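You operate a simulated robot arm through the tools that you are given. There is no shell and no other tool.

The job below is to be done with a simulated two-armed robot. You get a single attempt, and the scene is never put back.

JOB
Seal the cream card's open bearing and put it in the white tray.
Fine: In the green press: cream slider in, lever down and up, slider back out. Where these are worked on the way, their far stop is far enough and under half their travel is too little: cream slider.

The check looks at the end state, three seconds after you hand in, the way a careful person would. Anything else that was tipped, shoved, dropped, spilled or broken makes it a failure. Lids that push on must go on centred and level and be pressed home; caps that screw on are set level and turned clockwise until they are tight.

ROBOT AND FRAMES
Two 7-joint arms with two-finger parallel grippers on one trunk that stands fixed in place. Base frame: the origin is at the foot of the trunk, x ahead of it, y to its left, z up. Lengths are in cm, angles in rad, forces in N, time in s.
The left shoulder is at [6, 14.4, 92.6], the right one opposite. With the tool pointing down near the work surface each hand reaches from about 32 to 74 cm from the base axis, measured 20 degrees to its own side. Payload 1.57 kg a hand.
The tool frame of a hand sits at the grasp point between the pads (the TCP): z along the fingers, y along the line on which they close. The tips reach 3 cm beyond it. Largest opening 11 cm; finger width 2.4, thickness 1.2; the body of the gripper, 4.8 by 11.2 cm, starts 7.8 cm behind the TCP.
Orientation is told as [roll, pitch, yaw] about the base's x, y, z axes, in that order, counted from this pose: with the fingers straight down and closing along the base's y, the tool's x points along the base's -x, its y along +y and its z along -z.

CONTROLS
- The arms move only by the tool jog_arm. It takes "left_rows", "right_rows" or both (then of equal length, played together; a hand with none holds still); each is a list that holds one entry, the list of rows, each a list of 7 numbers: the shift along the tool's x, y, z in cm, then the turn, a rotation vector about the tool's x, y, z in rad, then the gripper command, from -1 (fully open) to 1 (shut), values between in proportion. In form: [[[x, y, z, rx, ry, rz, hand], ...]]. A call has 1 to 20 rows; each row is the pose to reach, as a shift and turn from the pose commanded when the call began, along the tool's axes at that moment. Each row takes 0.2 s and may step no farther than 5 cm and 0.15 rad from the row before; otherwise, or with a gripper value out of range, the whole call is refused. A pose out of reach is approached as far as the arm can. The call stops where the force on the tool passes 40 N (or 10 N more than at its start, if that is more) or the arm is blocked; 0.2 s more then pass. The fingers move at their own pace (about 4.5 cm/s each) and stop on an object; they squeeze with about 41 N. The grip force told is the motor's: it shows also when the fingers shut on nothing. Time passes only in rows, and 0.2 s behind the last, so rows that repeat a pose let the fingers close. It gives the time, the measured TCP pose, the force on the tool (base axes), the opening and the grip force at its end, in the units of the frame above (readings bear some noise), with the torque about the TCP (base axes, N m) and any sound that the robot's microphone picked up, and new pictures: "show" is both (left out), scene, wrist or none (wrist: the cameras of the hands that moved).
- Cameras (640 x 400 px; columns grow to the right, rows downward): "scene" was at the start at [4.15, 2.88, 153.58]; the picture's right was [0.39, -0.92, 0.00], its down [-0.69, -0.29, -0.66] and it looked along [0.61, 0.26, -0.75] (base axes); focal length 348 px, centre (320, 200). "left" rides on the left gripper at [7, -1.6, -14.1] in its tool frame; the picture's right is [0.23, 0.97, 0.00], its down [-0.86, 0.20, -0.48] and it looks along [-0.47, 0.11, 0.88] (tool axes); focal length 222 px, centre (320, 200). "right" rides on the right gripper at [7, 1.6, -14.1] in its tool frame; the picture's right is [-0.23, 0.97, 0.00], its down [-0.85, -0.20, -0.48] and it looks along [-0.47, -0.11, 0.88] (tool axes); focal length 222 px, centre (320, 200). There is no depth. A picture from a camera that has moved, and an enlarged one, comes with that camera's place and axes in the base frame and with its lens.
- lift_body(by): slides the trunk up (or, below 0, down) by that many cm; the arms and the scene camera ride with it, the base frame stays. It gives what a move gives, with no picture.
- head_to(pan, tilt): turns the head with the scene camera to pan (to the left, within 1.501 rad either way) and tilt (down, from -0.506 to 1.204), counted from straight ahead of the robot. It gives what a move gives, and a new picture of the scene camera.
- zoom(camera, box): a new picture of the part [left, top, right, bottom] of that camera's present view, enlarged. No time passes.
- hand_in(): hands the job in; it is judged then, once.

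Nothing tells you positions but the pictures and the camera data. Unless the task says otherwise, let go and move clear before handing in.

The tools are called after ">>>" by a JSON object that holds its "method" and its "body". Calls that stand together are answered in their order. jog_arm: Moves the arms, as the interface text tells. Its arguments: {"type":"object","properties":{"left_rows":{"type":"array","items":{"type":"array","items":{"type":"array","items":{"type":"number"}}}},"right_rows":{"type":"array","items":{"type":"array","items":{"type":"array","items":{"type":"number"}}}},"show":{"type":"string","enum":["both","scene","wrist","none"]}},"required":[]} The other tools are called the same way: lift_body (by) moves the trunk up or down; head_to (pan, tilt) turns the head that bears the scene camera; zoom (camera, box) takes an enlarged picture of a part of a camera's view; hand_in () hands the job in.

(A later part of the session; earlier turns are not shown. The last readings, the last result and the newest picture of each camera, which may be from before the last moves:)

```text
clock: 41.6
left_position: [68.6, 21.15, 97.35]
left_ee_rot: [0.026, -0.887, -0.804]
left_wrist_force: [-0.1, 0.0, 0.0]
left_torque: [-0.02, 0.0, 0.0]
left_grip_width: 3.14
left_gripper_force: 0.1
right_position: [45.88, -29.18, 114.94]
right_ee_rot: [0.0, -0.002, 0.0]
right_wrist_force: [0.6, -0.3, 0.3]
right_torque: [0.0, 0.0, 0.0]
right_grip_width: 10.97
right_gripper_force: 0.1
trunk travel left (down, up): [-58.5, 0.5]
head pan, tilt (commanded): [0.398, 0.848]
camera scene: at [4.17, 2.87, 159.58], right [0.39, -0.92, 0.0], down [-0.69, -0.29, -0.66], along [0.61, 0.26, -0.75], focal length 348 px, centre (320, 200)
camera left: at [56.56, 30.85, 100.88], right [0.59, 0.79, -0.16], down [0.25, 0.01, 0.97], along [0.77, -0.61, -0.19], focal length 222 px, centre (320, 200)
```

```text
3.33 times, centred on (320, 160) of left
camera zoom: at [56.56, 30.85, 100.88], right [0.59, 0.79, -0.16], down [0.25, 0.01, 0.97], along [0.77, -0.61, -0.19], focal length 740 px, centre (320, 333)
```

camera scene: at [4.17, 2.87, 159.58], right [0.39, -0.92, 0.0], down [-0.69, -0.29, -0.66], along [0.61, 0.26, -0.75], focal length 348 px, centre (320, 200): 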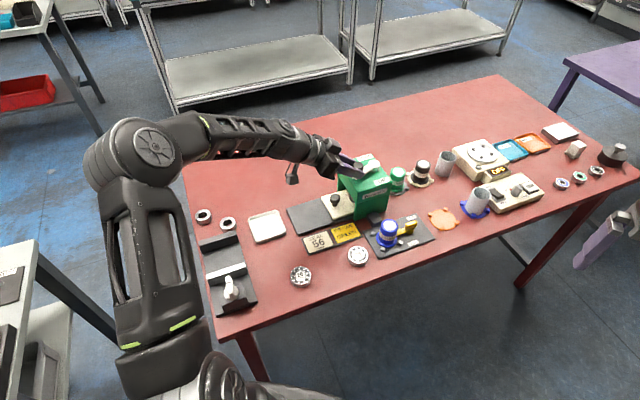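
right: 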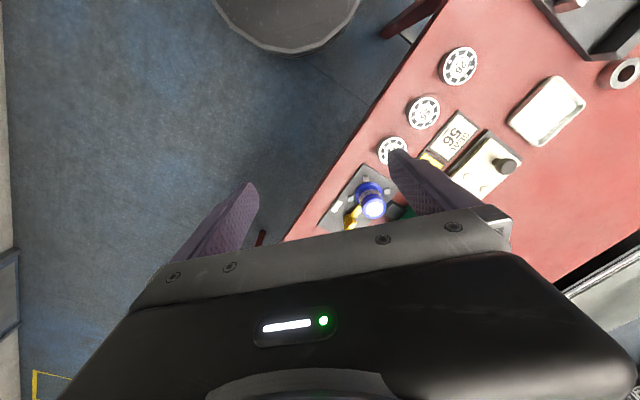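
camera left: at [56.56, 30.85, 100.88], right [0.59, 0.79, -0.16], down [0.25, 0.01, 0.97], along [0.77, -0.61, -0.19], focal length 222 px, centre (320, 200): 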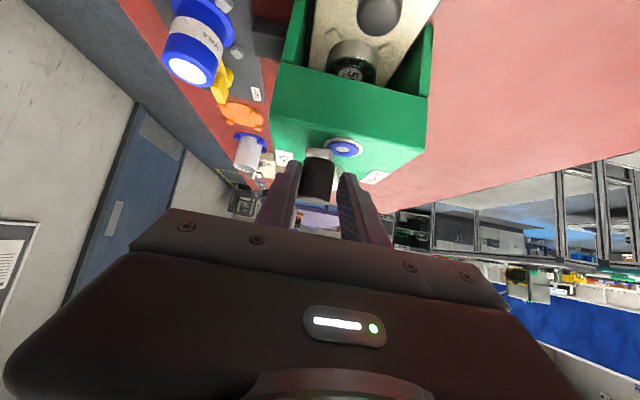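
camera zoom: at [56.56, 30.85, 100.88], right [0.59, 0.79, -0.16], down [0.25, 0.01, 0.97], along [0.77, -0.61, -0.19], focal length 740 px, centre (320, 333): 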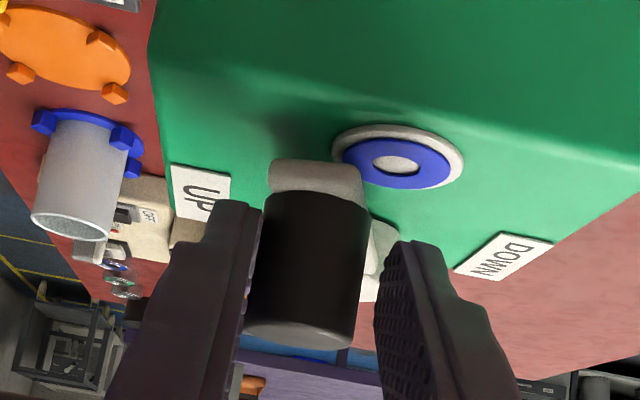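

The lever swings easily with the hand following it. I'll continue along the arc toward DOWN.

>>> {"method": "jog_arm", "body": {"left_rows": [[[0.087, 0.561, -0.094, 0, 0, 0, 0.436], [0.137, 1.08, -0.141, 0, 0, 0, 0.436], [0.159, 1.603, -0.155, 0, 0, 0, 0.436], [0.151, 2.126, -0.132, 0, 0, 0, 0.436], [0.114, 2.645, -0.075, 0, 0, 0, 0.436], [0.049, 3.156, 0.018, 0, 0, 0, 0.436], [-0.043, 3.655, 0.145, 0, 0, 0, 0.436], [-0.163, 4.139, 0.304, 0, 0, 0, 0.436], [-0.31, 4.603, 0.496, 0, 0, 0, 0.436], [-0.482, 5.045, 0.718, 0, 0, 0, 0.436], [-0.679, 5.46, 0.969, 0, 0, 0, 0.436], [-0.679, 5.46, 0.969, 0, 0, 0, 0.436]]]}}

>>> {"method": "zoom", "body": {"camera": "scene", "box": [340, 140, 400, 190]}}

>>> {"method": "zoom", "body": {"camera": "left", "box": [240, 100, 400, 220]}}

```text
clock: 44.2
left_position: [72.8, 23.62, 97.47]
left_ee_rot: [0.015, -0.886, -0.808]
left_wrist_force: [-25.4, -16.6, -2.1]
left_torque: [-0.06, 0.38, -0.22]
left_grip_width: 5.73
left_gripper_force: 15.1
right_position: [45.59, -29.27, 115.01]
right_ee_rot: [0.001, -0.004, 0.0]
right_wrist_force: [-0.4, 0.1, 0.3]
right_torque: [-0.01, 0.03, 0.03]
right_grip_width: 11.0
right_gripper_force: 0.1
trunk travel left (down, up): [-58.5, 0.5]
head pan, tilt (commanded): [0.398, 0.848]
camera scene: at [3.81, 2.62, 159.59], right [0.39, -0.92, 0.0], down [-0.69, -0.29, -0.66], along [0.61, 0.26, -0.75], focal length 348 px, centre (320, 200)
camera left: at [61.01, 33.43, 100.94], right [0.6, 0.79, -0.17], down [0.26, 0.01, 0.97], along [0.76, -0.62, -0.19], focal length 222 px, centre (320, 200)
```

scene: 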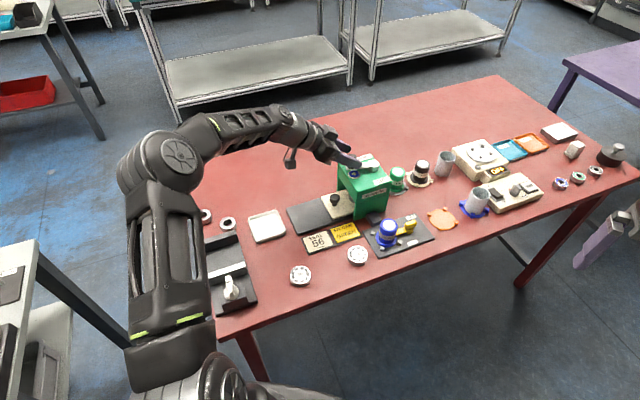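
left: 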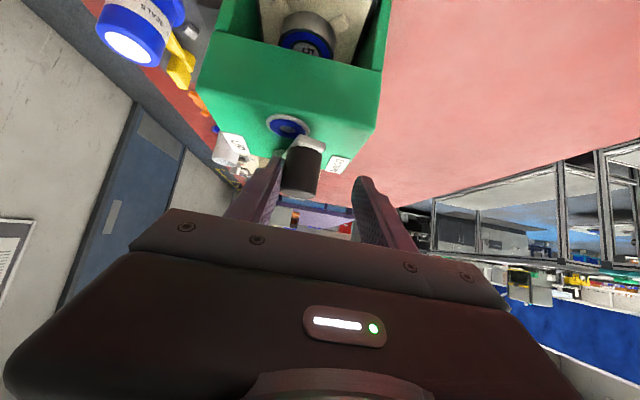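

```text
8.00 times, centred on (370, 165) of scene
camera zoom: at [3.81, 2.62, 159.59], right [0.39, -0.92, 0.0], down [-0.69, -0.29, -0.66], along [0.61, 0.26, -0.75], focal length 2785 px, centre (-80, 480)
```

zoom: 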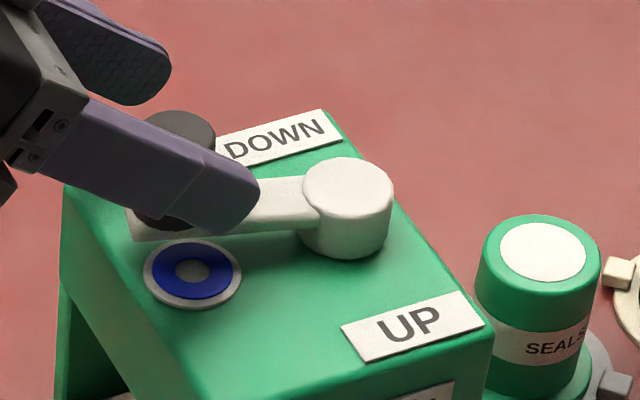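

```text
3.33 times, centred on (320, 160) of left
camera zoom: at [61.01, 33.43, 100.94], right [0.6, 0.79, -0.17], down [0.26, 0.01, 0.97], along [0.76, -0.62, -0.19], focal length 740 px, centre (320, 333)
```

zoom: 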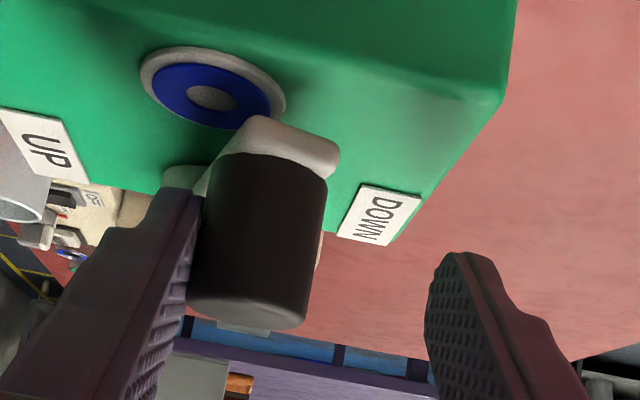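

The lever met about 30 N of resistance about two-thirds of the way, and my fingers were pushed open. I'll look closely at the bearing and the lever before pushing on.

>>> {"method": "zoom", "body": {"camera": "left", "box": [240, 0, 400, 110]}}

>>> {"method": "zoom", "body": {"camera": "scene", "box": [320, 140, 400, 220]}}

```text
3.64 times, centred on (320, 55) of left
camera zoom: at [61.01, 33.43, 100.94], right [0.6, 0.79, -0.17], down [0.26, 0.01, 0.97], along [0.76, -0.62, -0.19], focal length 808 px, centre (320, 727)
```

zoom: 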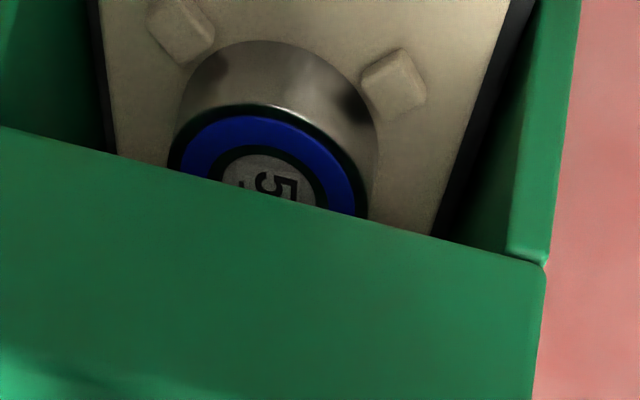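

```text
5.00 times, centred on (360, 180) of scene
camera zoom: at [3.81, 2.62, 159.59], right [0.39, -0.92, 0.0], down [-0.69, -0.29, -0.66], along [0.61, 0.26, -0.75], focal length 1740 px, centre (120, 300)
```

zoom: 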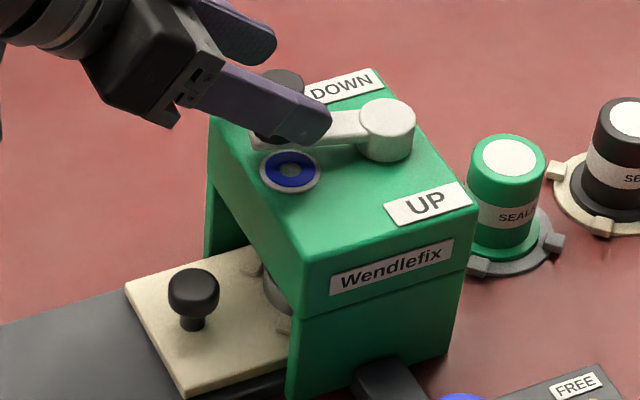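

The bearing now shows a blue seal, so the press stroke has taken and the lever is at its stop. I'll swing the lever back along the same arc toward UP.

>>> {"method": "jog_arm", "body": {"left_rows": [[[0.197, -0.415, -0.251, 0, 0, 0, 0.436], [0.369, -0.857, -0.473, 0, 0, 0, 0.436], [0.516, -1.321, -0.665, 0, 0, 0, 0.436], [0.636, -1.805, -0.824, 0, 0, 0, 0.436], [0.728, -2.304, -0.951, 0, 0, 0, 0.436], [0.793, -2.815, -1.044, 0, 0, 0, 0.436], [0.83, -3.334, -1.101, 0, 0, 0, 0.436], [0.838, -3.857, -1.124, 0, 0, 0, 0.436], [0.816, -4.38, -1.11, 0, 0, 0, 0.436], [0.766, -4.899, -1.063, 0, 0, 0, 0.436], [0.679, -5.46, -0.969, 0, 0, 0, 0.436], [0.679, -5.46, -0.969, 0, 0, 0, 0.436]]]}}

>>> {"method": "zoom", "body": {"camera": "scene", "box": [340, 140, 400, 190]}}

>>> {"method": "zoom", "body": {"camera": "left", "box": [240, 100, 400, 220]}}

```text
clock: 46.8
left_position: [68.49, 21.18, 97.43]
left_ee_rot: [0.025, -0.886, -0.805]
left_wrist_force: [0.8, -0.8, -0.1]
left_torque: [0.01, -0.02, -0.01]
left_grip_width: 3.15
left_gripper_force: 0.4
right_position: [45.89, -29.13, 115.08]
right_ee_rot: [-0.002, -0.002, 0.001]
right_wrist_force: [-0.1, 0.1, -0.1]
right_torque: [0.0, 0.03, -0.01]
right_grip_width: 10.97
right_gripper_force: 0.1
trunk travel left (down, up): [-58.5, 0.5]
head pan, tilt (commanded): [0.398, 0.848]
camera scene: at [4.16, 2.87, 159.58], right [0.39, -0.92, 0.0], down [-0.69, -0.29, -0.66], along [0.61, 0.26, -0.75], focal length 348 px, centre (320, 200)
camera left: at [56.54, 30.82, 100.87], right [0.59, 0.79, -0.16], down [0.25, 0.01, 0.97], along [0.77, -0.61, -0.19], focal length 222 px, centre (320, 200)
```

scene: 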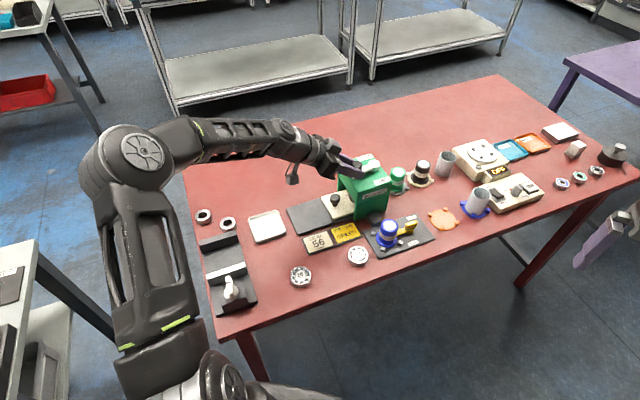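
left: 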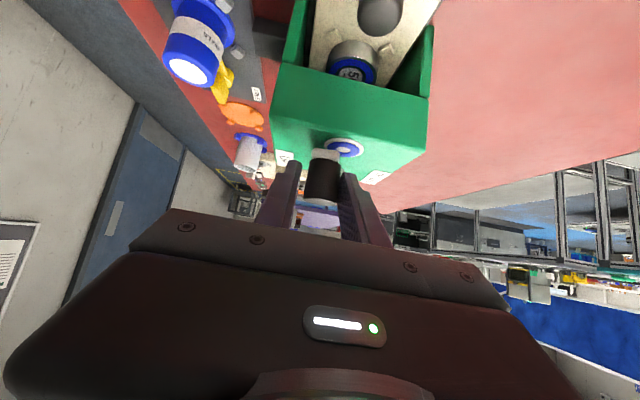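

```text
8.00 times, centred on (370, 165) of scene
camera zoom: at [4.16, 2.87, 159.58], right [0.39, -0.92, 0.0], down [-0.69, -0.29, -0.66], along [0.61, 0.26, -0.75], focal length 2785 px, centre (-80, 480)
```

zoom: 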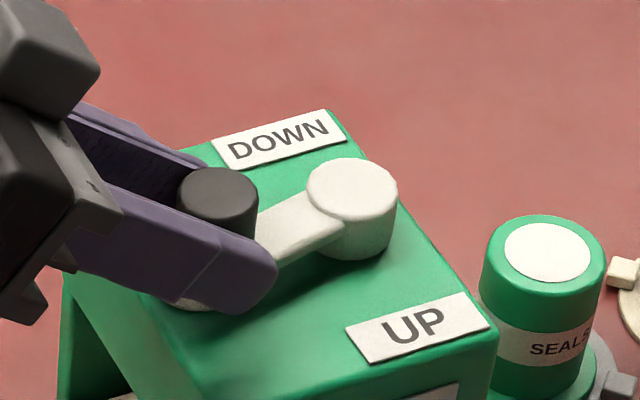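

```text
3.33 times, centred on (320, 160) of left
camera zoom: at [56.54, 30.82, 100.87], right [0.59, 0.79, -0.16], down [0.25, 0.01, 0.97], along [0.77, -0.61, -0.19], focal length 740 px, centre (320, 333)
```

zoom: 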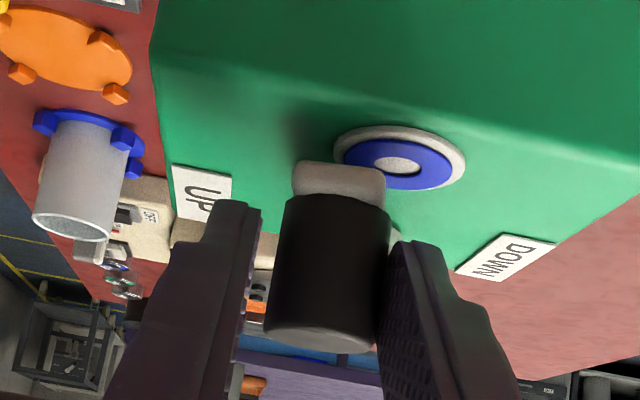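

The lever follows back. I'll finish the swing to UP with slight over-travel to take up the finger clearance.

>>> {"method": "jog_arm", "body": {"left_rows": [[[-0.109, -0.498, 0.121, 0, 0, 0, 0.436], [-0.244, -0.98, 0.275, 0, 0, 0, 0.436], [-0.406, -1.442, 0.462, 0, 0, 0, 0.436], [-0.591, -1.881, 0.679, 0, 0, 0, 0.436], [-0.801, -2.293, 0.926, 0, 0, 0, 0.436], [-1.031, -2.677, 1.199, 0, 0, 0, 0.436], [-1.279, -3.027, 1.495, 0, 0, 0, 0.436], [-1.549, -3.342, 1.818, 0, 0, 0, 0.436], [-1.7, -3.5, 1.99, 0, 0, 0, 0.436], [-1.834, -3.65, 2.161, 0, 0, 0, 0.436], [-1.834, -3.8, 2.161, 0, 0, 0, 0.436], [-1.834, -3.8, 2.161, 0, 0, 0, 0.436]]]}}

>>> {"method": "zoom", "body": {"camera": "scene", "box": [340, 140, 400, 190]}}

>>> {"method": "zoom", "body": {"camera": "left", "box": [240, 100, 400, 220]}}

```text
clock: 49.4
left_position: [67.98, 16.6, 97.36]
left_ee_rot: [0.024, -0.887, -0.805]
left_wrist_force: [1.9, 0.4, 3.9]
left_torque: [-0.07, -0.01, 0.05]
left_grip_width: 3.1
left_gripper_force: 0.0
right_position: [45.82, -29.09, 115.01]
right_ee_rot: [-0.001, 0.001, -0.001]
right_wrist_force: [0.5, 0.6, 0.7]
right_torque: [0.01, -0.01, -0.03]
right_grip_width: 10.98
right_gripper_force: 0.0
trunk travel left (down, up): [-58.5, 0.5]
head pan, tilt (commanded): [0.398, 0.848]
camera scene: at [4.14, 2.88, 159.58], right [0.39, -0.92, 0.0], down [-0.69, -0.29, -0.66], along [0.61, 0.26, -0.75], focal length 348 px, centre (320, 200)
camera left: at [55.87, 26.18, 100.87], right [0.59, 0.79, -0.16], down [0.25, 0.01, 0.97], along [0.77, -0.61, -0.19], focal length 222 px, centre (320, 200)
```

scene: 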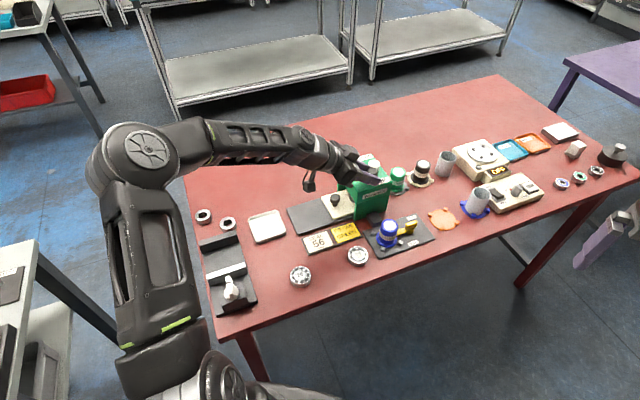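
left: 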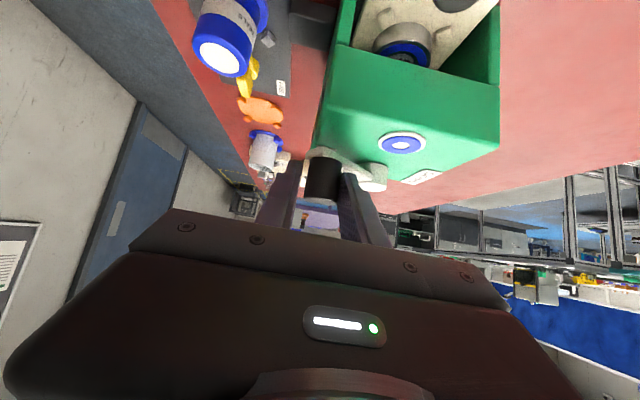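

```text
8.00 times, centred on (370, 165) of scene
camera zoom: at [4.14, 2.88, 159.58], right [0.39, -0.92, 0.0], down [-0.69, -0.29, -0.66], along [0.61, 0.26, -0.75], focal length 2785 px, centre (-80, 480)
```

zoom: 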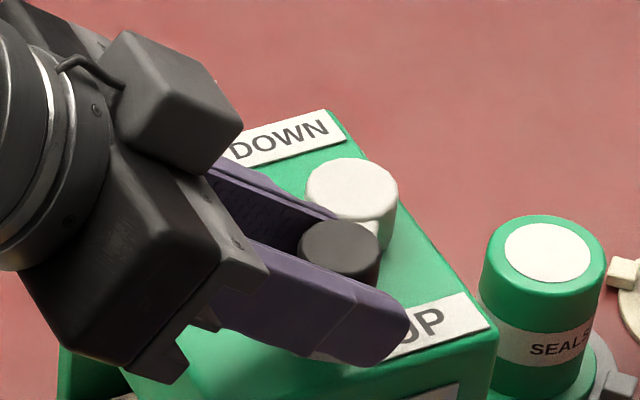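

```text
3.33 times, centred on (320, 160) of left
camera zoom: at [55.87, 26.18, 100.87], right [0.59, 0.79, -0.16], down [0.25, 0.01, 0.97], along [0.77, -0.61, -0.19], focal length 740 px, centre (320, 333)
```

zoom: 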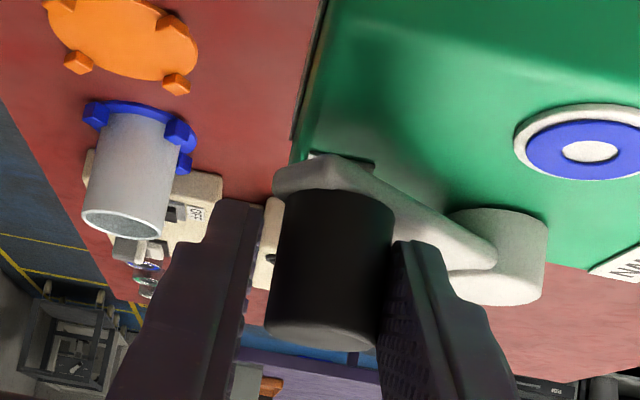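

The lever is back at its original UP position. I'll open the fingers and back out along their axis.

>>> {"method": "jog_arm", "body": {"left_rows": [[[0, 0.1, 0, 0, 0, 0, 0.25], [0, 0.3, 0, 0, 0, 0, 0.2], [0, 0.3, 0, 0, 0, 0, 0.2], [0, 0.3, -1, 0, 0, 0, 0.2], [0, 0.3, -2.5, 0, 0, 0, 0.2], [0, 0.3, -4.5, 0, 0, 0, 0.2], [0, 0.3, -6.5, 0, 0, 0, 0.2], [0, 0.3, -8, 0, 0, 0, 0.2], [0, 0.3, -8, 0, 0, 0, 0.2]]]}}

>>> {"method": "zoom", "body": {"camera": "scene", "box": [340, 140, 400, 190]}}

>>> {"method": "zoom", "body": {"camera": "left", "box": [240, 20, 440, 220]}}

```text
clock: 51.4
left_position: [63.52, 21.06, 102.32]
left_ee_rot: [0.024, -0.884, -0.806]
left_wrist_force: [0.6, 0.7, -0.4]
left_torque: [0.03, 0.02, 0.01]
left_grip_width: 4.41
left_gripper_force: 0.0
right_position: [45.88, -29.19, 114.8]
right_ee_rot: [0.0, 0.0, 0.0]
right_wrist_force: [0.0, 0.0, -0.3]
right_torque: [0.01, -0.03, 0.0]
right_grip_width: 11.0
right_gripper_force: 0.1
trunk travel left (down, up): [-58.5, 0.5]
head pan, tilt (commanded): [0.398, 0.848]
camera scene: at [4.18, 2.87, 159.58], right [0.39, -0.92, 0.0], down [-0.69, -0.29, -0.66], along [0.61, 0.26, -0.75], focal length 348 px, centre (320, 200)
camera left: at [51.5, 30.75, 105.86], right [0.59, 0.79, -0.16], down [0.25, 0.01, 0.97], along [0.77, -0.61, -0.19], focal length 222 px, centre (320, 200)
```

scene: 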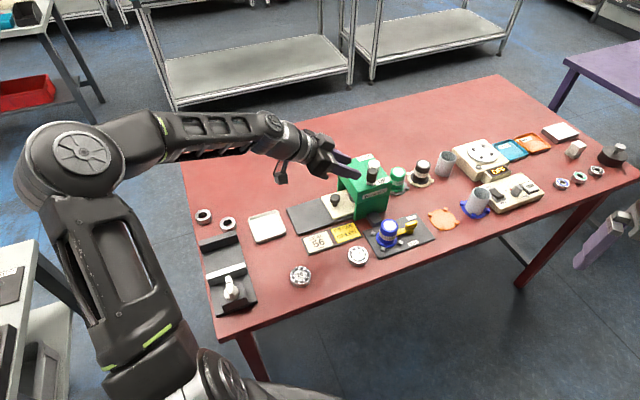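
left: 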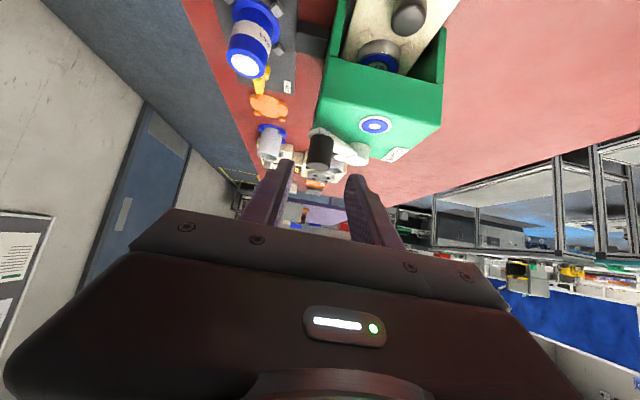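

```text
8.00 times, centred on (370, 165) of scene
camera zoom: at [4.18, 2.87, 159.58], right [0.39, -0.92, 0.0], down [-0.69, -0.29, -0.66], along [0.61, 0.26, -0.75], focal length 2785 px, centre (-80, 480)
```

zoom: 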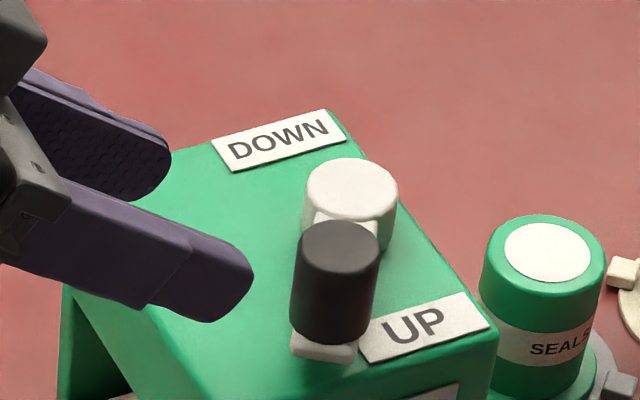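

```text
2.00 times, centred on (340, 120) of left
camera zoom: at [51.5, 30.75, 105.86], right [0.59, 0.79, -0.16], down [0.25, 0.01, 0.97], along [0.77, -0.61, -0.19], focal length 444 px, centre (280, 360)
```

zoom: 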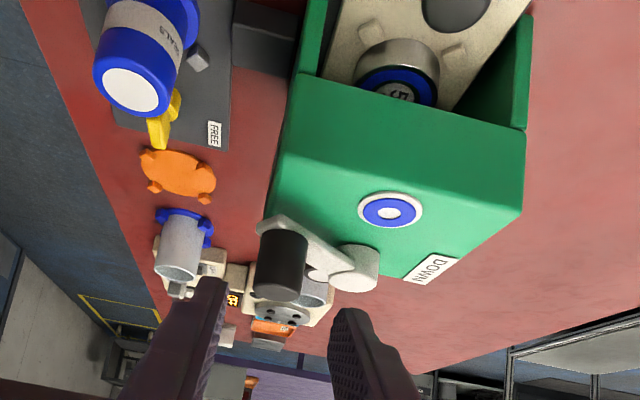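

The lever is at UP and untouched by my fingers. Now I'll turn the hand back to vertical above the slider's knob.

>>> {"method": "jog_arm", "body": {"left_rows": [[[0.55, 0.62, 0.39, 0.0019, 0.1106, -0.0009, 0.0], [1.1, 1.25, 0.78, 0.0038, 0.2212, -0.0018, -0.16], [1.65, 1.88, 1.17, 0.0056, 0.332, -0.0026, -0.16], [2.2, 2.5, 1.56, 0.0075, 0.4425, -0.0035, -0.16], [2.75, 3.12, 1.95, 0.0094, 0.553, -0.0044, -0.16], [3.3, 3.75, 2.34, 0.0113, 0.664, -0.0053, -0.16], [3.85, 4.38, 2.73, 0.0131, 0.7744, -0.0061, -0.16], [4.4, 5.0, 3.12, 0.015, 0.885, -0.007, -0.16], [4.4, 5.0, 3.12, 0.015, 0.885, -0.007, -0.16]]]}}

>>> {"method": "zoom", "body": {"camera": "scene", "box": [300, 140, 400, 220]}}

>>> {"method": "zoom", "body": {"camera": "left", "box": [220, 40, 420, 240]}}

```text
clock: 53.4
left_position: [66.94, 25.04, 97.03]
left_ee_rot: [0.002, 0.001, -0.785]
left_wrist_force: [-0.3, 0.2, 0.0]
left_torque: [0.01, -0.04, -0.01]
left_grip_width: 6.39
left_gripper_force: 0.0
right_position: [45.9, -29.11, 114.98]
right_ee_rot: [-0.001, 0.0, 0.0]
right_wrist_force: [0.8, -0.2, 0.2]
right_torque: [0.01, -0.02, -0.01]
right_grip_width: 11.02
right_gripper_force: 0.0
trunk travel left (down, up): [-58.5, 0.5]
head pan, tilt (commanded): [0.398, 0.848]
camera scene: at [4.11, 2.9, 159.58], right [0.39, -0.92, 0.0], down [-0.69, -0.29, -0.66], along [0.61, 0.26, -0.75], focal length 348 px, centre (320, 200)
camera left: at [60.9, 28.67, 111.2], right [0.53, 0.85, 0.0], down [0.75, -0.46, 0.48], along [0.41, -0.25, -0.88], focal length 222 px, centre (320, 200)
```

scene: 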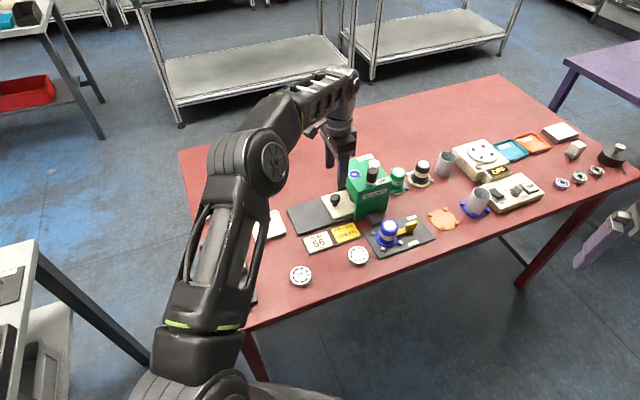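
left: 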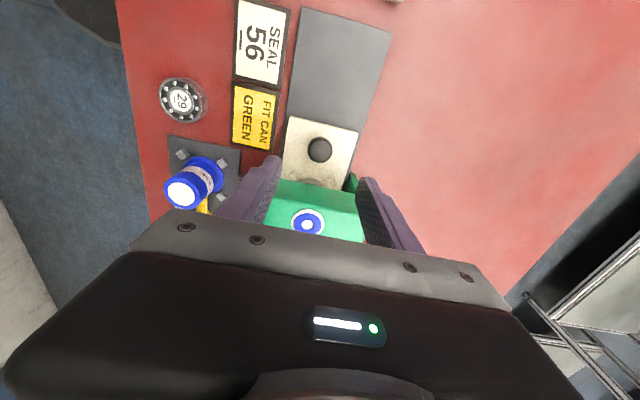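

```text
5.00 times, centred on (350, 180) of scene
camera zoom: at [4.11, 2.9, 159.58], right [0.39, -0.92, 0.0], down [-0.69, -0.29, -0.66], along [0.61, 0.26, -0.75], focal length 1740 px, centre (170, 300)
```

zoom: 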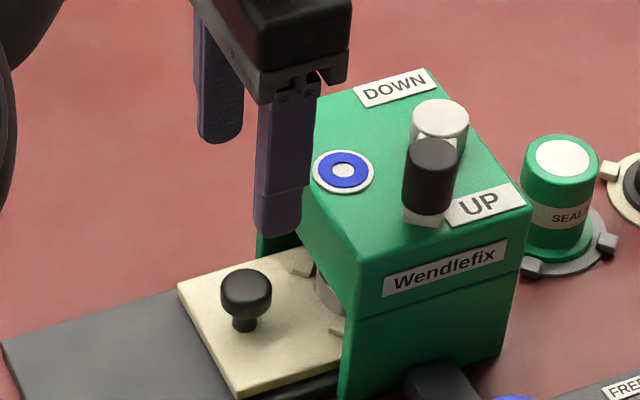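

```text
2.00 times, centred on (320, 140) of left
camera zoom: at [60.9, 28.67, 111.2], right [0.53, 0.85, 0.0], down [0.75, -0.46, 0.48], along [0.41, -0.25, -0.88], focal length 444 px, centre (320, 320)
```

zoom: 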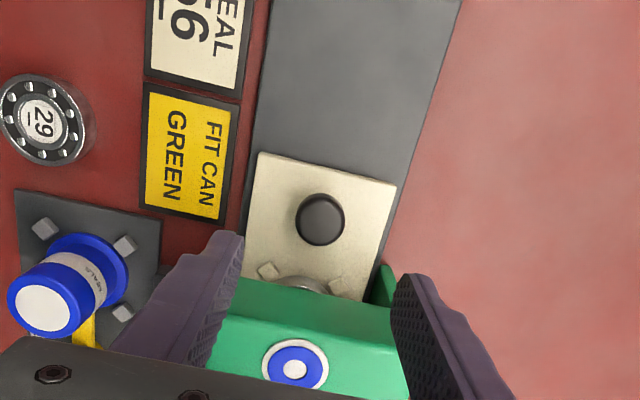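

The hand is centred over the slider's knob. I'll go down, grip the knob and start pulling the slider back out.

>>> {"method": "jog_arm", "body": {"left_rows": [[[0.1, 0.05, 2.5, 0, 0, 0, -0.16], [0.1, 0.05, 5, 0, 0, 0, -0.16], [0.1, 0.05, 7.5, 0, 0, 0, -0.16], [0.1, 0.05, 9.5, 0, 0, 0, -0.16], [0.1, 0.05, 10.5, 0, 0, 0, -0.16], [0.1, 0.05, 10.8, 0, 0, 0, -0.16], [0.1, 0.05, 10.8, 0, 0, 0, 0.2], [0.1, 0.05, 10.8, 0, 0, 0, 0.5], [0.1, 0.05, 10.8, 0, 0, 0, 0.7], [0.1, 0.05, 10.8, 0, 0, 0, 0.7], [0.1, 0.05, 10.8, 0, 0, 0, 0.7]]]}}

>>> {"method": "zoom", "body": {"camera": "scene", "box": [300, 140, 400, 220]}}

```text
clock: 55.8
left_position: [66.91, 24.95, 86.17]
left_ee_rot: [-0.002, -0.001, -0.786]
left_wrist_force: [1.8, 1.7, -1.3]
left_torque: [0.01, -0.12, 0.02]
left_grip_width: 2.96
left_gripper_force: 38.3
right_position: [45.95, -29.11, 114.99]
right_ee_rot: [0.002, 0.0, 0.0]
right_wrist_force: [-0.5, 0.4, 0.5]
right_torque: [0.01, -0.02, 0.01]
right_grip_width: 10.99
right_gripper_force: 0.1
trunk travel left (down, up): [-58.5, 0.5]
head pan, tilt (commanded): [0.398, 0.848]
camera scene: at [4.2, 2.89, 159.58], right [0.39, -0.92, 0.0], down [-0.69, -0.29, -0.66], along [0.61, 0.26, -0.75], focal length 348 px, centre (320, 200)
camera left: at [60.9, 28.79, 100.41], right [0.53, 0.85, 0.0], down [0.75, -0.46, 0.48], along [0.41, -0.25, -0.88], focal length 222 px, centre (320, 200)
```

scene: 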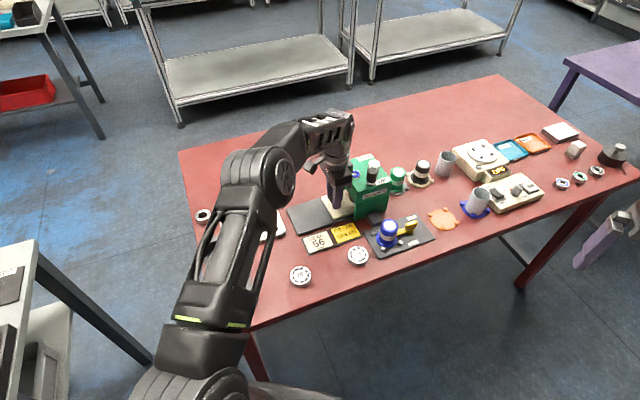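
left: 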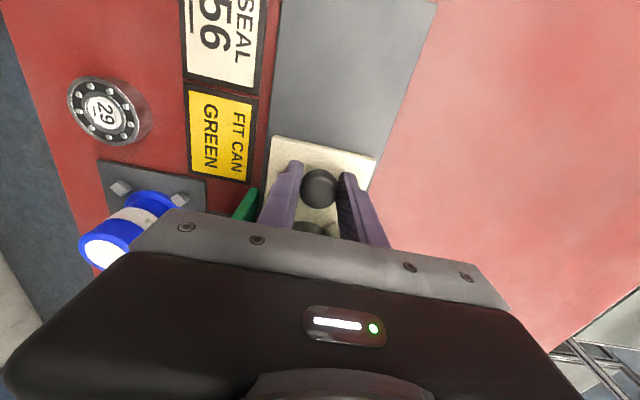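

```text
5.00 times, centred on (350, 180) of scene
camera zoom: at [4.2, 2.89, 159.58], right [0.39, -0.92, 0.0], down [-0.69, -0.29, -0.66], along [0.61, 0.26, -0.75], focal length 1740 px, centre (170, 300)
```

zoom: 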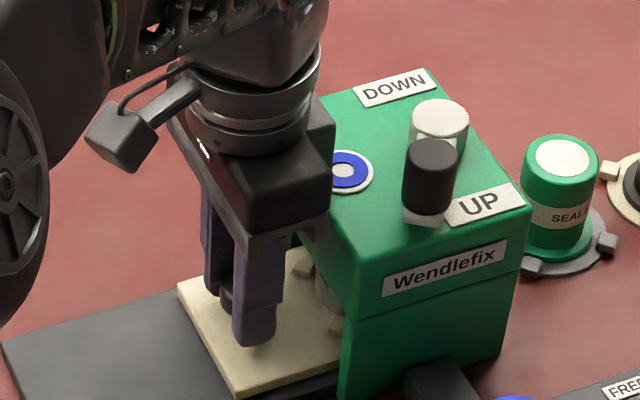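

Knob gripped. Pulling the slider out steadily.

>>> {"method": "jog_arm", "body": {"left_rows": [[[0.3, 0, 0, 0, 0, 0, 0.7], [0.7, 0, 0, 0, 0, 0, 0.7], [1.1, 0, 0, 0, 0, 0, 0.7], [1.5, 0, 0, 0, 0, 0, 0.7], [1.9, 0, 0, 0, 0, 0, 0.7], [2.3, 0, 0, 0, 0, 0, 0.7], [2.7, 0, 0, 0, 0, 0, 0.7], [3.1, 0, 0, 0, 0, 0, 0.7], [3.5, 0, 0, 0, 0, 0, 0.7], [3.9, 0, 0, 0, 0, 0, 0.7], [4.3, 0, 0, 0, 0, 0, 0.7], [4.7, 0, 0, 0, 0, 0, 0.7], [5.1, 0, 0, 0, 0, 0, 0.7], [5.5, 0, 0, 0, 0, 0, 0.7], [5.9, 0, 0, 0, 0, 0, 0.7], [6.3, 0, 0, 0, 0, 0, 0.7], [6.7, 0, 0, 0, 0, 0, 0.7], [7.0, 0, 0, 0, 0, 0, 0.7], [7.0, 0, 0, 0, 0, 0, 0.7]]]}}

>>> {"method": "zoom", "body": {"camera": "scene", "box": [300, 140, 400, 220]}}

```text
clock: 59.8
left_position: [61.91, 30.01, 86.26]
left_ee_rot: [-0.002, 0.001, -0.785]
left_wrist_force: [3.7, 4.1, 0.3]
left_torque: [0.01, -0.2, -0.11]
left_grip_width: 2.93
left_gripper_force: 38.7
right_position: [45.96, -29.05, 114.96]
right_ee_rot: [-0.001, 0.0, 0.001]
right_wrist_force: [-0.5, 0.7, 1.1]
right_torque: [0.01, 0.0, -0.02]
right_grip_width: 11.0
right_gripper_force: 0.0
trunk travel left (down, up): [-58.5, 0.5]
head pan, tilt (commanded): [0.398, 0.848]
camera scene: at [4.2, 2.91, 159.57], right [0.39, -0.92, 0.0], down [-0.69, -0.29, -0.66], along [0.61, 0.26, -0.75], focal length 348 px, centre (320, 200)
camera left: at [55.9, 33.79, 100.41], right [0.53, 0.85, 0.0], down [0.75, -0.46, 0.48], along [0.41, -0.25, -0.88], focal length 222 px, centre (320, 200)
```

scene: 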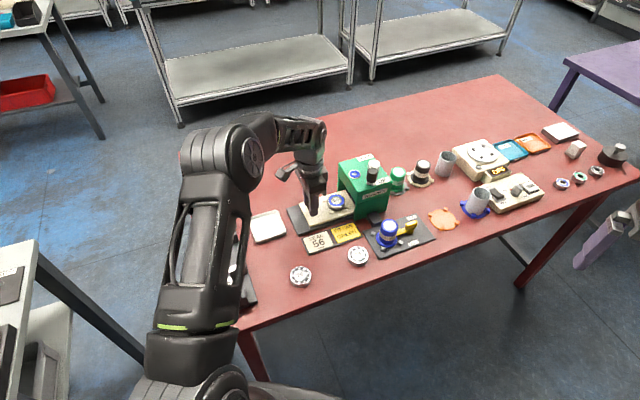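
left: 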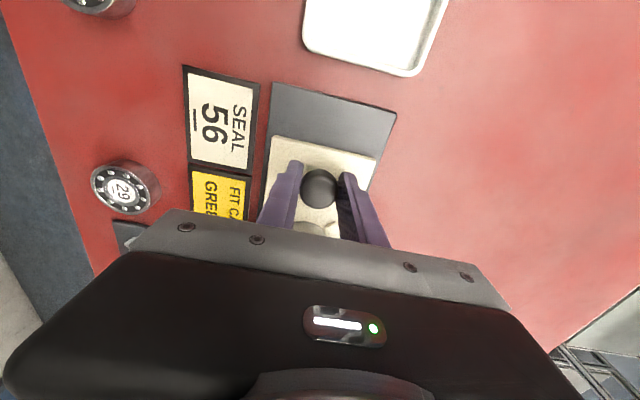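

```text
5.00 times, centred on (350, 180) of scene
camera zoom: at [4.2, 2.91, 159.57], right [0.39, -0.92, 0.0], down [-0.69, -0.29, -0.66], along [0.61, 0.26, -0.75], focal length 1740 px, centre (170, 300)
```

zoom: 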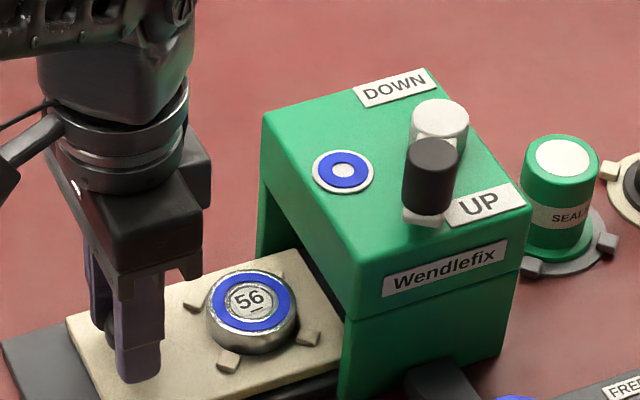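

Bearing 56 is out from under the press and sealed with a blue ring. I'll pull the last 3 cm to the outer stop.

>>> {"method": "jog_arm", "body": {"left_rows": [[[0.3, 0, 0, 0, 0, 0, 0.7], [0.6, 0, 0, 0, 0, 0, 0.7], [0.9, 0, 0, 0, 0, 0, 0.7], [1.2, 0, 0, 0, 0, 0, 0.7], [1.5, 0, 0, 0, 0, 0, 0.7], [1.8, 0, 0, 0, 0, 0, 0.7], [2.1, 0, 0, 0, 0, 0, 0.7], [2.4, 0, 0, 0, 0, 0, 0.7], [2.7, 0, 0, 0, 0, 0, 0.7], [2.9, 0, 0, 0, 0, 0, 0.7], [3.1, 0, 0, 0, 0, 0, 0.7], [3.1, 0, 0, 0, 0, 0, 0.7]]]}}

>>> {"method": "zoom", "body": {"camera": "scene", "box": [280, 150, 380, 230]}}

```text
clock: 62.4
left_position: [59.86, 32.15, 86.17]
left_ee_rot: [0.001, -0.001, -0.788]
left_wrist_force: [7.7, -0.7, 4.5]
left_torque: [0.37, 0.17, 0.03]
left_grip_width: 2.94
left_gripper_force: 38.9
right_position: [46.02, -29.2, 115.05]
right_ee_rot: [0.0, 0.0, 0.001]
right_wrist_force: [-0.5, -0.3, 1.0]
right_torque: [0.02, 0.02, -0.02]
right_grip_width: 10.99
right_gripper_force: 0.0
trunk travel left (down, up): [-58.5, 0.5]
head pan, tilt (commanded): [0.398, 0.848]
camera scene: at [4.23, 2.82, 159.58], right [0.39, -0.92, 0.0], down [-0.69, -0.29, -0.66], along [0.61, 0.26, -0.75], focal length 348 px, centre (320, 200)
camera left: at [53.81, 35.88, 100.39], right [0.53, 0.85, 0.0], down [0.74, -0.46, 0.48], along [0.41, -0.25, -0.88], focal length 222 px, centre (320, 200)
```

scene: 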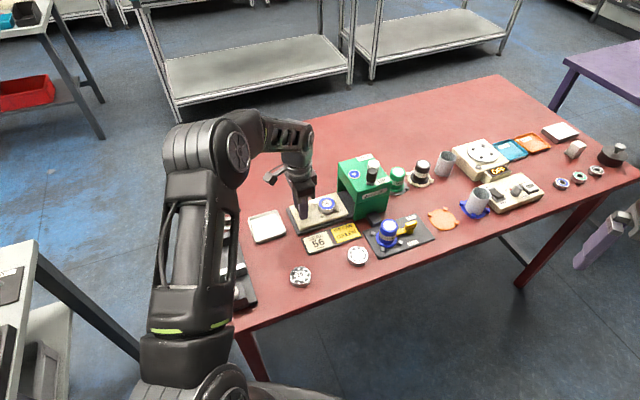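
left: 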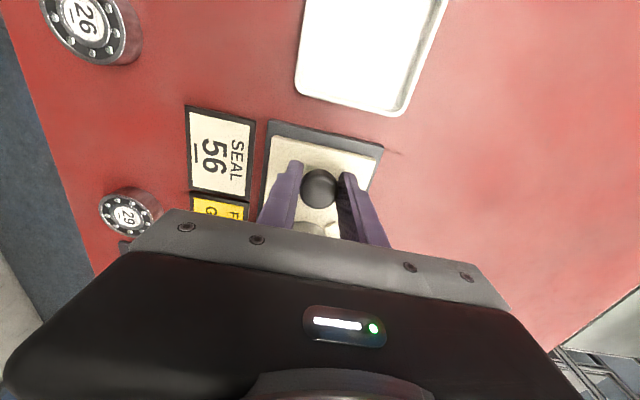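

```text
5.00 times, centred on (330, 190) of scene
camera zoom: at [4.23, 2.82, 159.58], right [0.39, -0.92, 0.0], down [-0.69, -0.29, -0.66], along [0.61, 0.26, -0.75], focal length 1740 px, centre (270, 250)
```

zoom: 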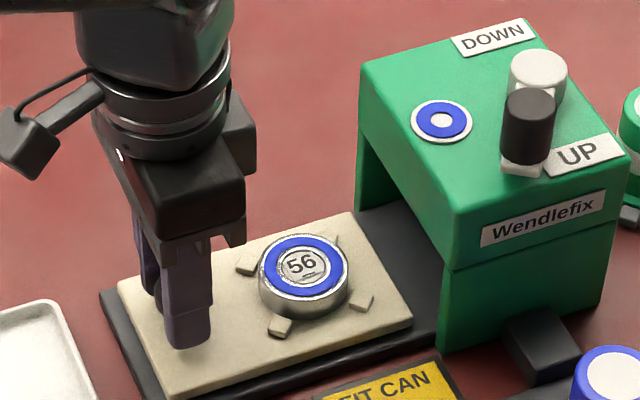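

The slider is back at its original outer position. I'll release the knob, rise, and hover over the sealed bearing.

>>> {"method": "jog_arm", "body": {"left_rows": [[[-0.1, 0, 0, 0, 0, 0, 0.4], [-0.1, 0, 0, 0, 0, 0, 0.0], [-0.1, 0, 0, 0, 0, 0, -0.16], [-0.1, 0, 0, 0, 0, 0, -0.16], [-0.1, 0, -1, 0, 0, 0, -0.16], [-0.1, 0, -3.5, 0, 0, 0, -0.16], [-0.1, 0, -7, 0, 0, 0, -0.16], [-2.5, 0, -7, 0, 0, 0, -0.16], [-5, 0, -7, 0, 0, 0, -0.16], [-7.0, 0.0, -7, 0, 0, 0, -0.16], [-7.7, 0.0, -7, 0, 0, 0, -0.16], [-7.7, 0.0, -7, 0, 0, 0, -0.16]]]}}

>>> {"method": "zoom", "body": {"camera": "scene", "box": [280, 150, 380, 230]}}

>>> {"method": "zoom", "body": {"camera": "left", "box": [220, 60, 420, 240]}}

```text
clock: 65.0
left_position: [65.18, 26.85, 93.23]
left_ee_rot: [-0.001, 0.0, -0.785]
left_wrist_force: [-0.7, -0.5, -0.3]
left_torque: [-0.03, -0.03, 0.01]
left_grip_width: 6.38
left_gripper_force: 0.1
right_position: [45.89, -29.21, 114.98]
right_ee_rot: [-0.001, -0.001, -0.002]
right_wrist_force: [-1.3, -0.4, 0.8]
right_torque: [0.01, 0.02, 0.02]
right_grip_width: 10.98
right_gripper_force: 0.0
trunk travel left (down, up): [-58.5, 0.5]
head pan, tilt (commanded): [0.398, 0.848]
camera scene: at [4.17, 2.87, 159.58], right [0.39, -0.92, 0.0], down [-0.69, -0.29, -0.66], along [0.61, 0.26, -0.75], focal length 348 px, centre (320, 200)
camera left: at [59.16, 30.52, 107.37], right [0.53, 0.85, 0.0], down [0.75, -0.46, 0.48], along [0.41, -0.25, -0.88], focal length 222 px, centre (320, 200)
```

scene: 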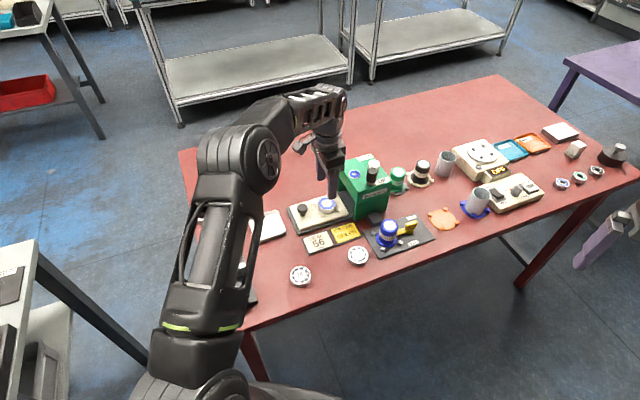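
left: 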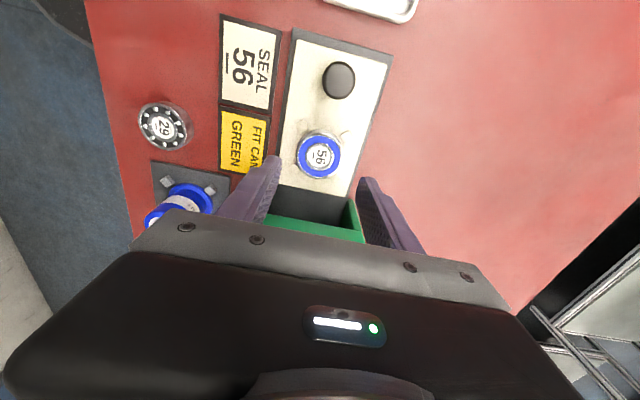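

```text
5.00 times, centred on (330, 190) of scene
camera zoom: at [4.17, 2.87, 159.58], right [0.39, -0.92, 0.0], down [-0.69, -0.29, -0.66], along [0.61, 0.26, -0.75], focal length 1740 px, centre (270, 250)
```

zoom: 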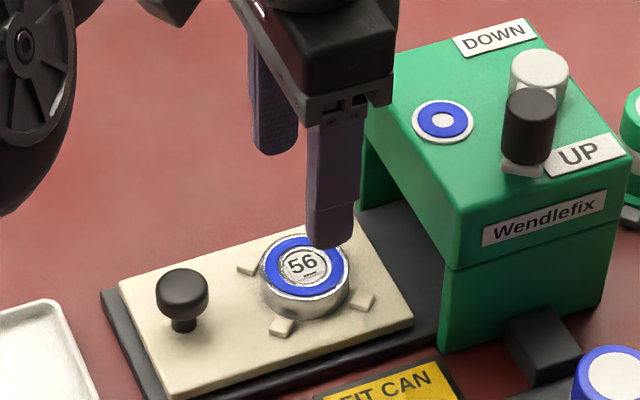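

```text
2.22 times, centred on (320, 150) of left
camera zoom: at [59.16, 30.52, 107.37], right [0.53, 0.85, 0.0], down [0.75, -0.46, 0.48], along [0.41, -0.25, -0.88], focal length 494 px, centre (320, 311)
```

zoom: 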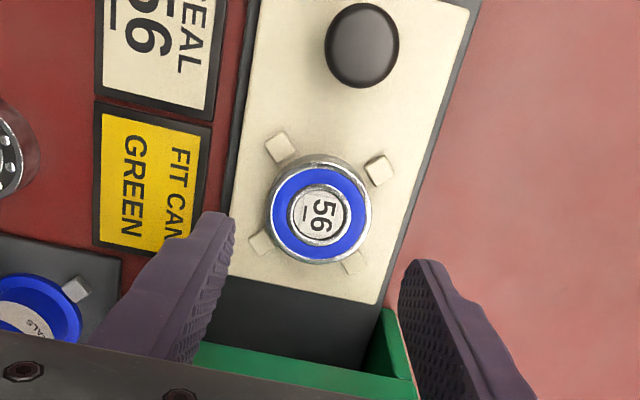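

The sealed bearing is about 2.5 mm ahead of the hand. I'll shift, lower around it, and grip it.

>>> {"method": "jog_arm", "body": {"left_rows": [[[-0.25, 0.08, 2, 0, 0, 0, -0.16], [-0.25, 0.08, 4.5, 0, 0, 0, -0.16], [-0.25, 0.08, 6.5, 0, 0, 0, -0.16], [-0.25, 0.08, 7.3, 0, 0, 0, -0.16], [-0.25, 0.08, 7.7, 0, 0, 0, -0.16], [-0.25, 0.08, 7.7, 0, 0, 0, -0.16], [-0.25, 0.08, 7.7, 0, 0, 0, 0.05], [-0.25, 0.08, 7.7, 0, 0, 0, 0.3], [-0.25, 0.08, 7.7, 0, 0, 0, 0.3], [-0.25, 0.08, 7.7, 0, 0, 0, 0.3], [-0.25, 0.08, 7.7, 0, 0, 0, 0.3]]]}}

>>> {"method": "zoom", "body": {"camera": "scene", "box": [280, 150, 380, 230]}}

>>> {"method": "zoom", "body": {"camera": "left", "box": [240, 80, 400, 240]}}

```text
clock: 67.4
left_position: [65.5, 26.59, 85.35]
left_ee_rot: [-0.003, -0.001, -0.786]
left_wrist_force: [0.9, 0.7, 0.0]
left_torque: [0.02, -0.01, 0.03]
left_grip_width: 5.05
left_gripper_force: 40.9
right_position: [46.02, -29.06, 115.05]
right_ee_rot: [0.0, 0.001, 0.0]
right_wrist_force: [0.6, -0.2, -0.3]
right_torque: [-0.03, 0.06, 0.04]
right_grip_width: 11.03
right_gripper_force: 0.0
trunk travel left (down, up): [-58.5, 0.5]
head pan, tilt (commanded): [0.398, 0.848]
camera scene: at [4.17, 2.87, 159.58], right [0.39, -0.92, 0.0], down [-0.69, -0.29, -0.66], along [0.61, 0.26, -0.75], focal length 348 px, centre (320, 200)
camera left: at [59.47, 30.36, 99.63], right [0.53, 0.85, 0.0], down [0.75, -0.46, 0.48], along [0.41, -0.25, -0.88], focal length 222 px, centre (320, 200)
```

scene: 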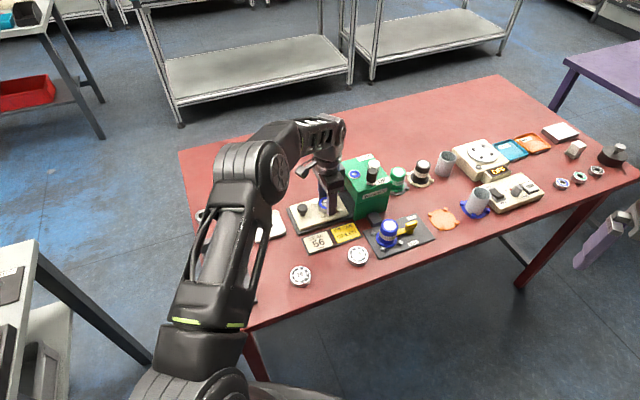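
left: 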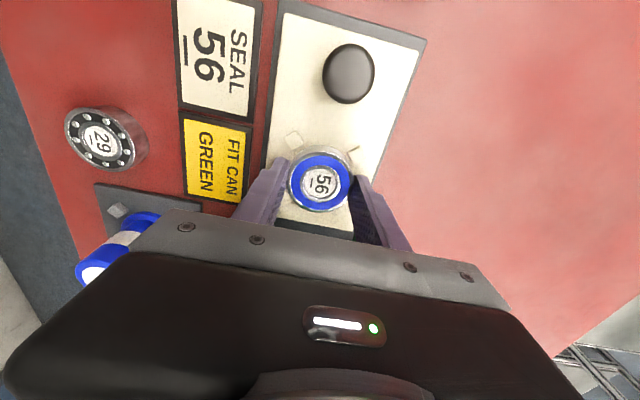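

```text
5.00 times, centred on (330, 190) of scene
camera zoom: at [4.17, 2.87, 159.58], right [0.39, -0.92, 0.0], down [-0.69, -0.29, -0.66], along [0.61, 0.26, -0.75], focal length 1740 px, centre (270, 250)
```

zoom: 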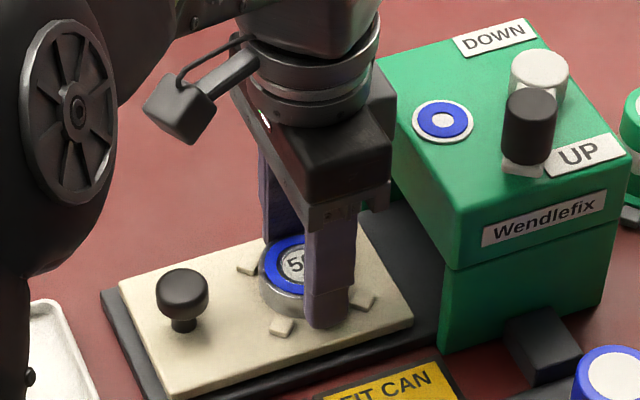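

```text
2.50 times, centred on (320, 160) of left
camera zoom: at [59.47, 30.36, 99.63], right [0.53, 0.85, 0.0], down [0.75, -0.46, 0.48], along [0.41, -0.25, -0.88], focal length 555 px, centre (320, 300)
```

zoom: 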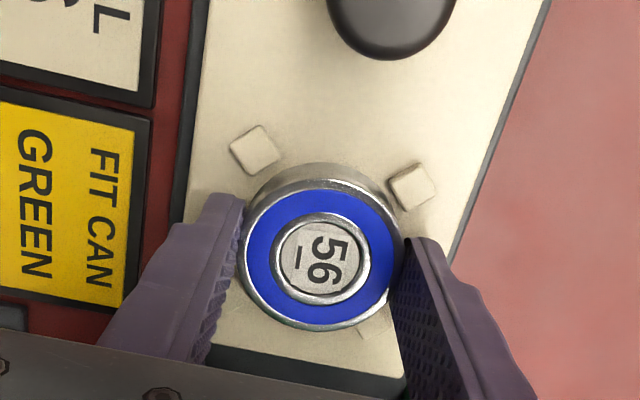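

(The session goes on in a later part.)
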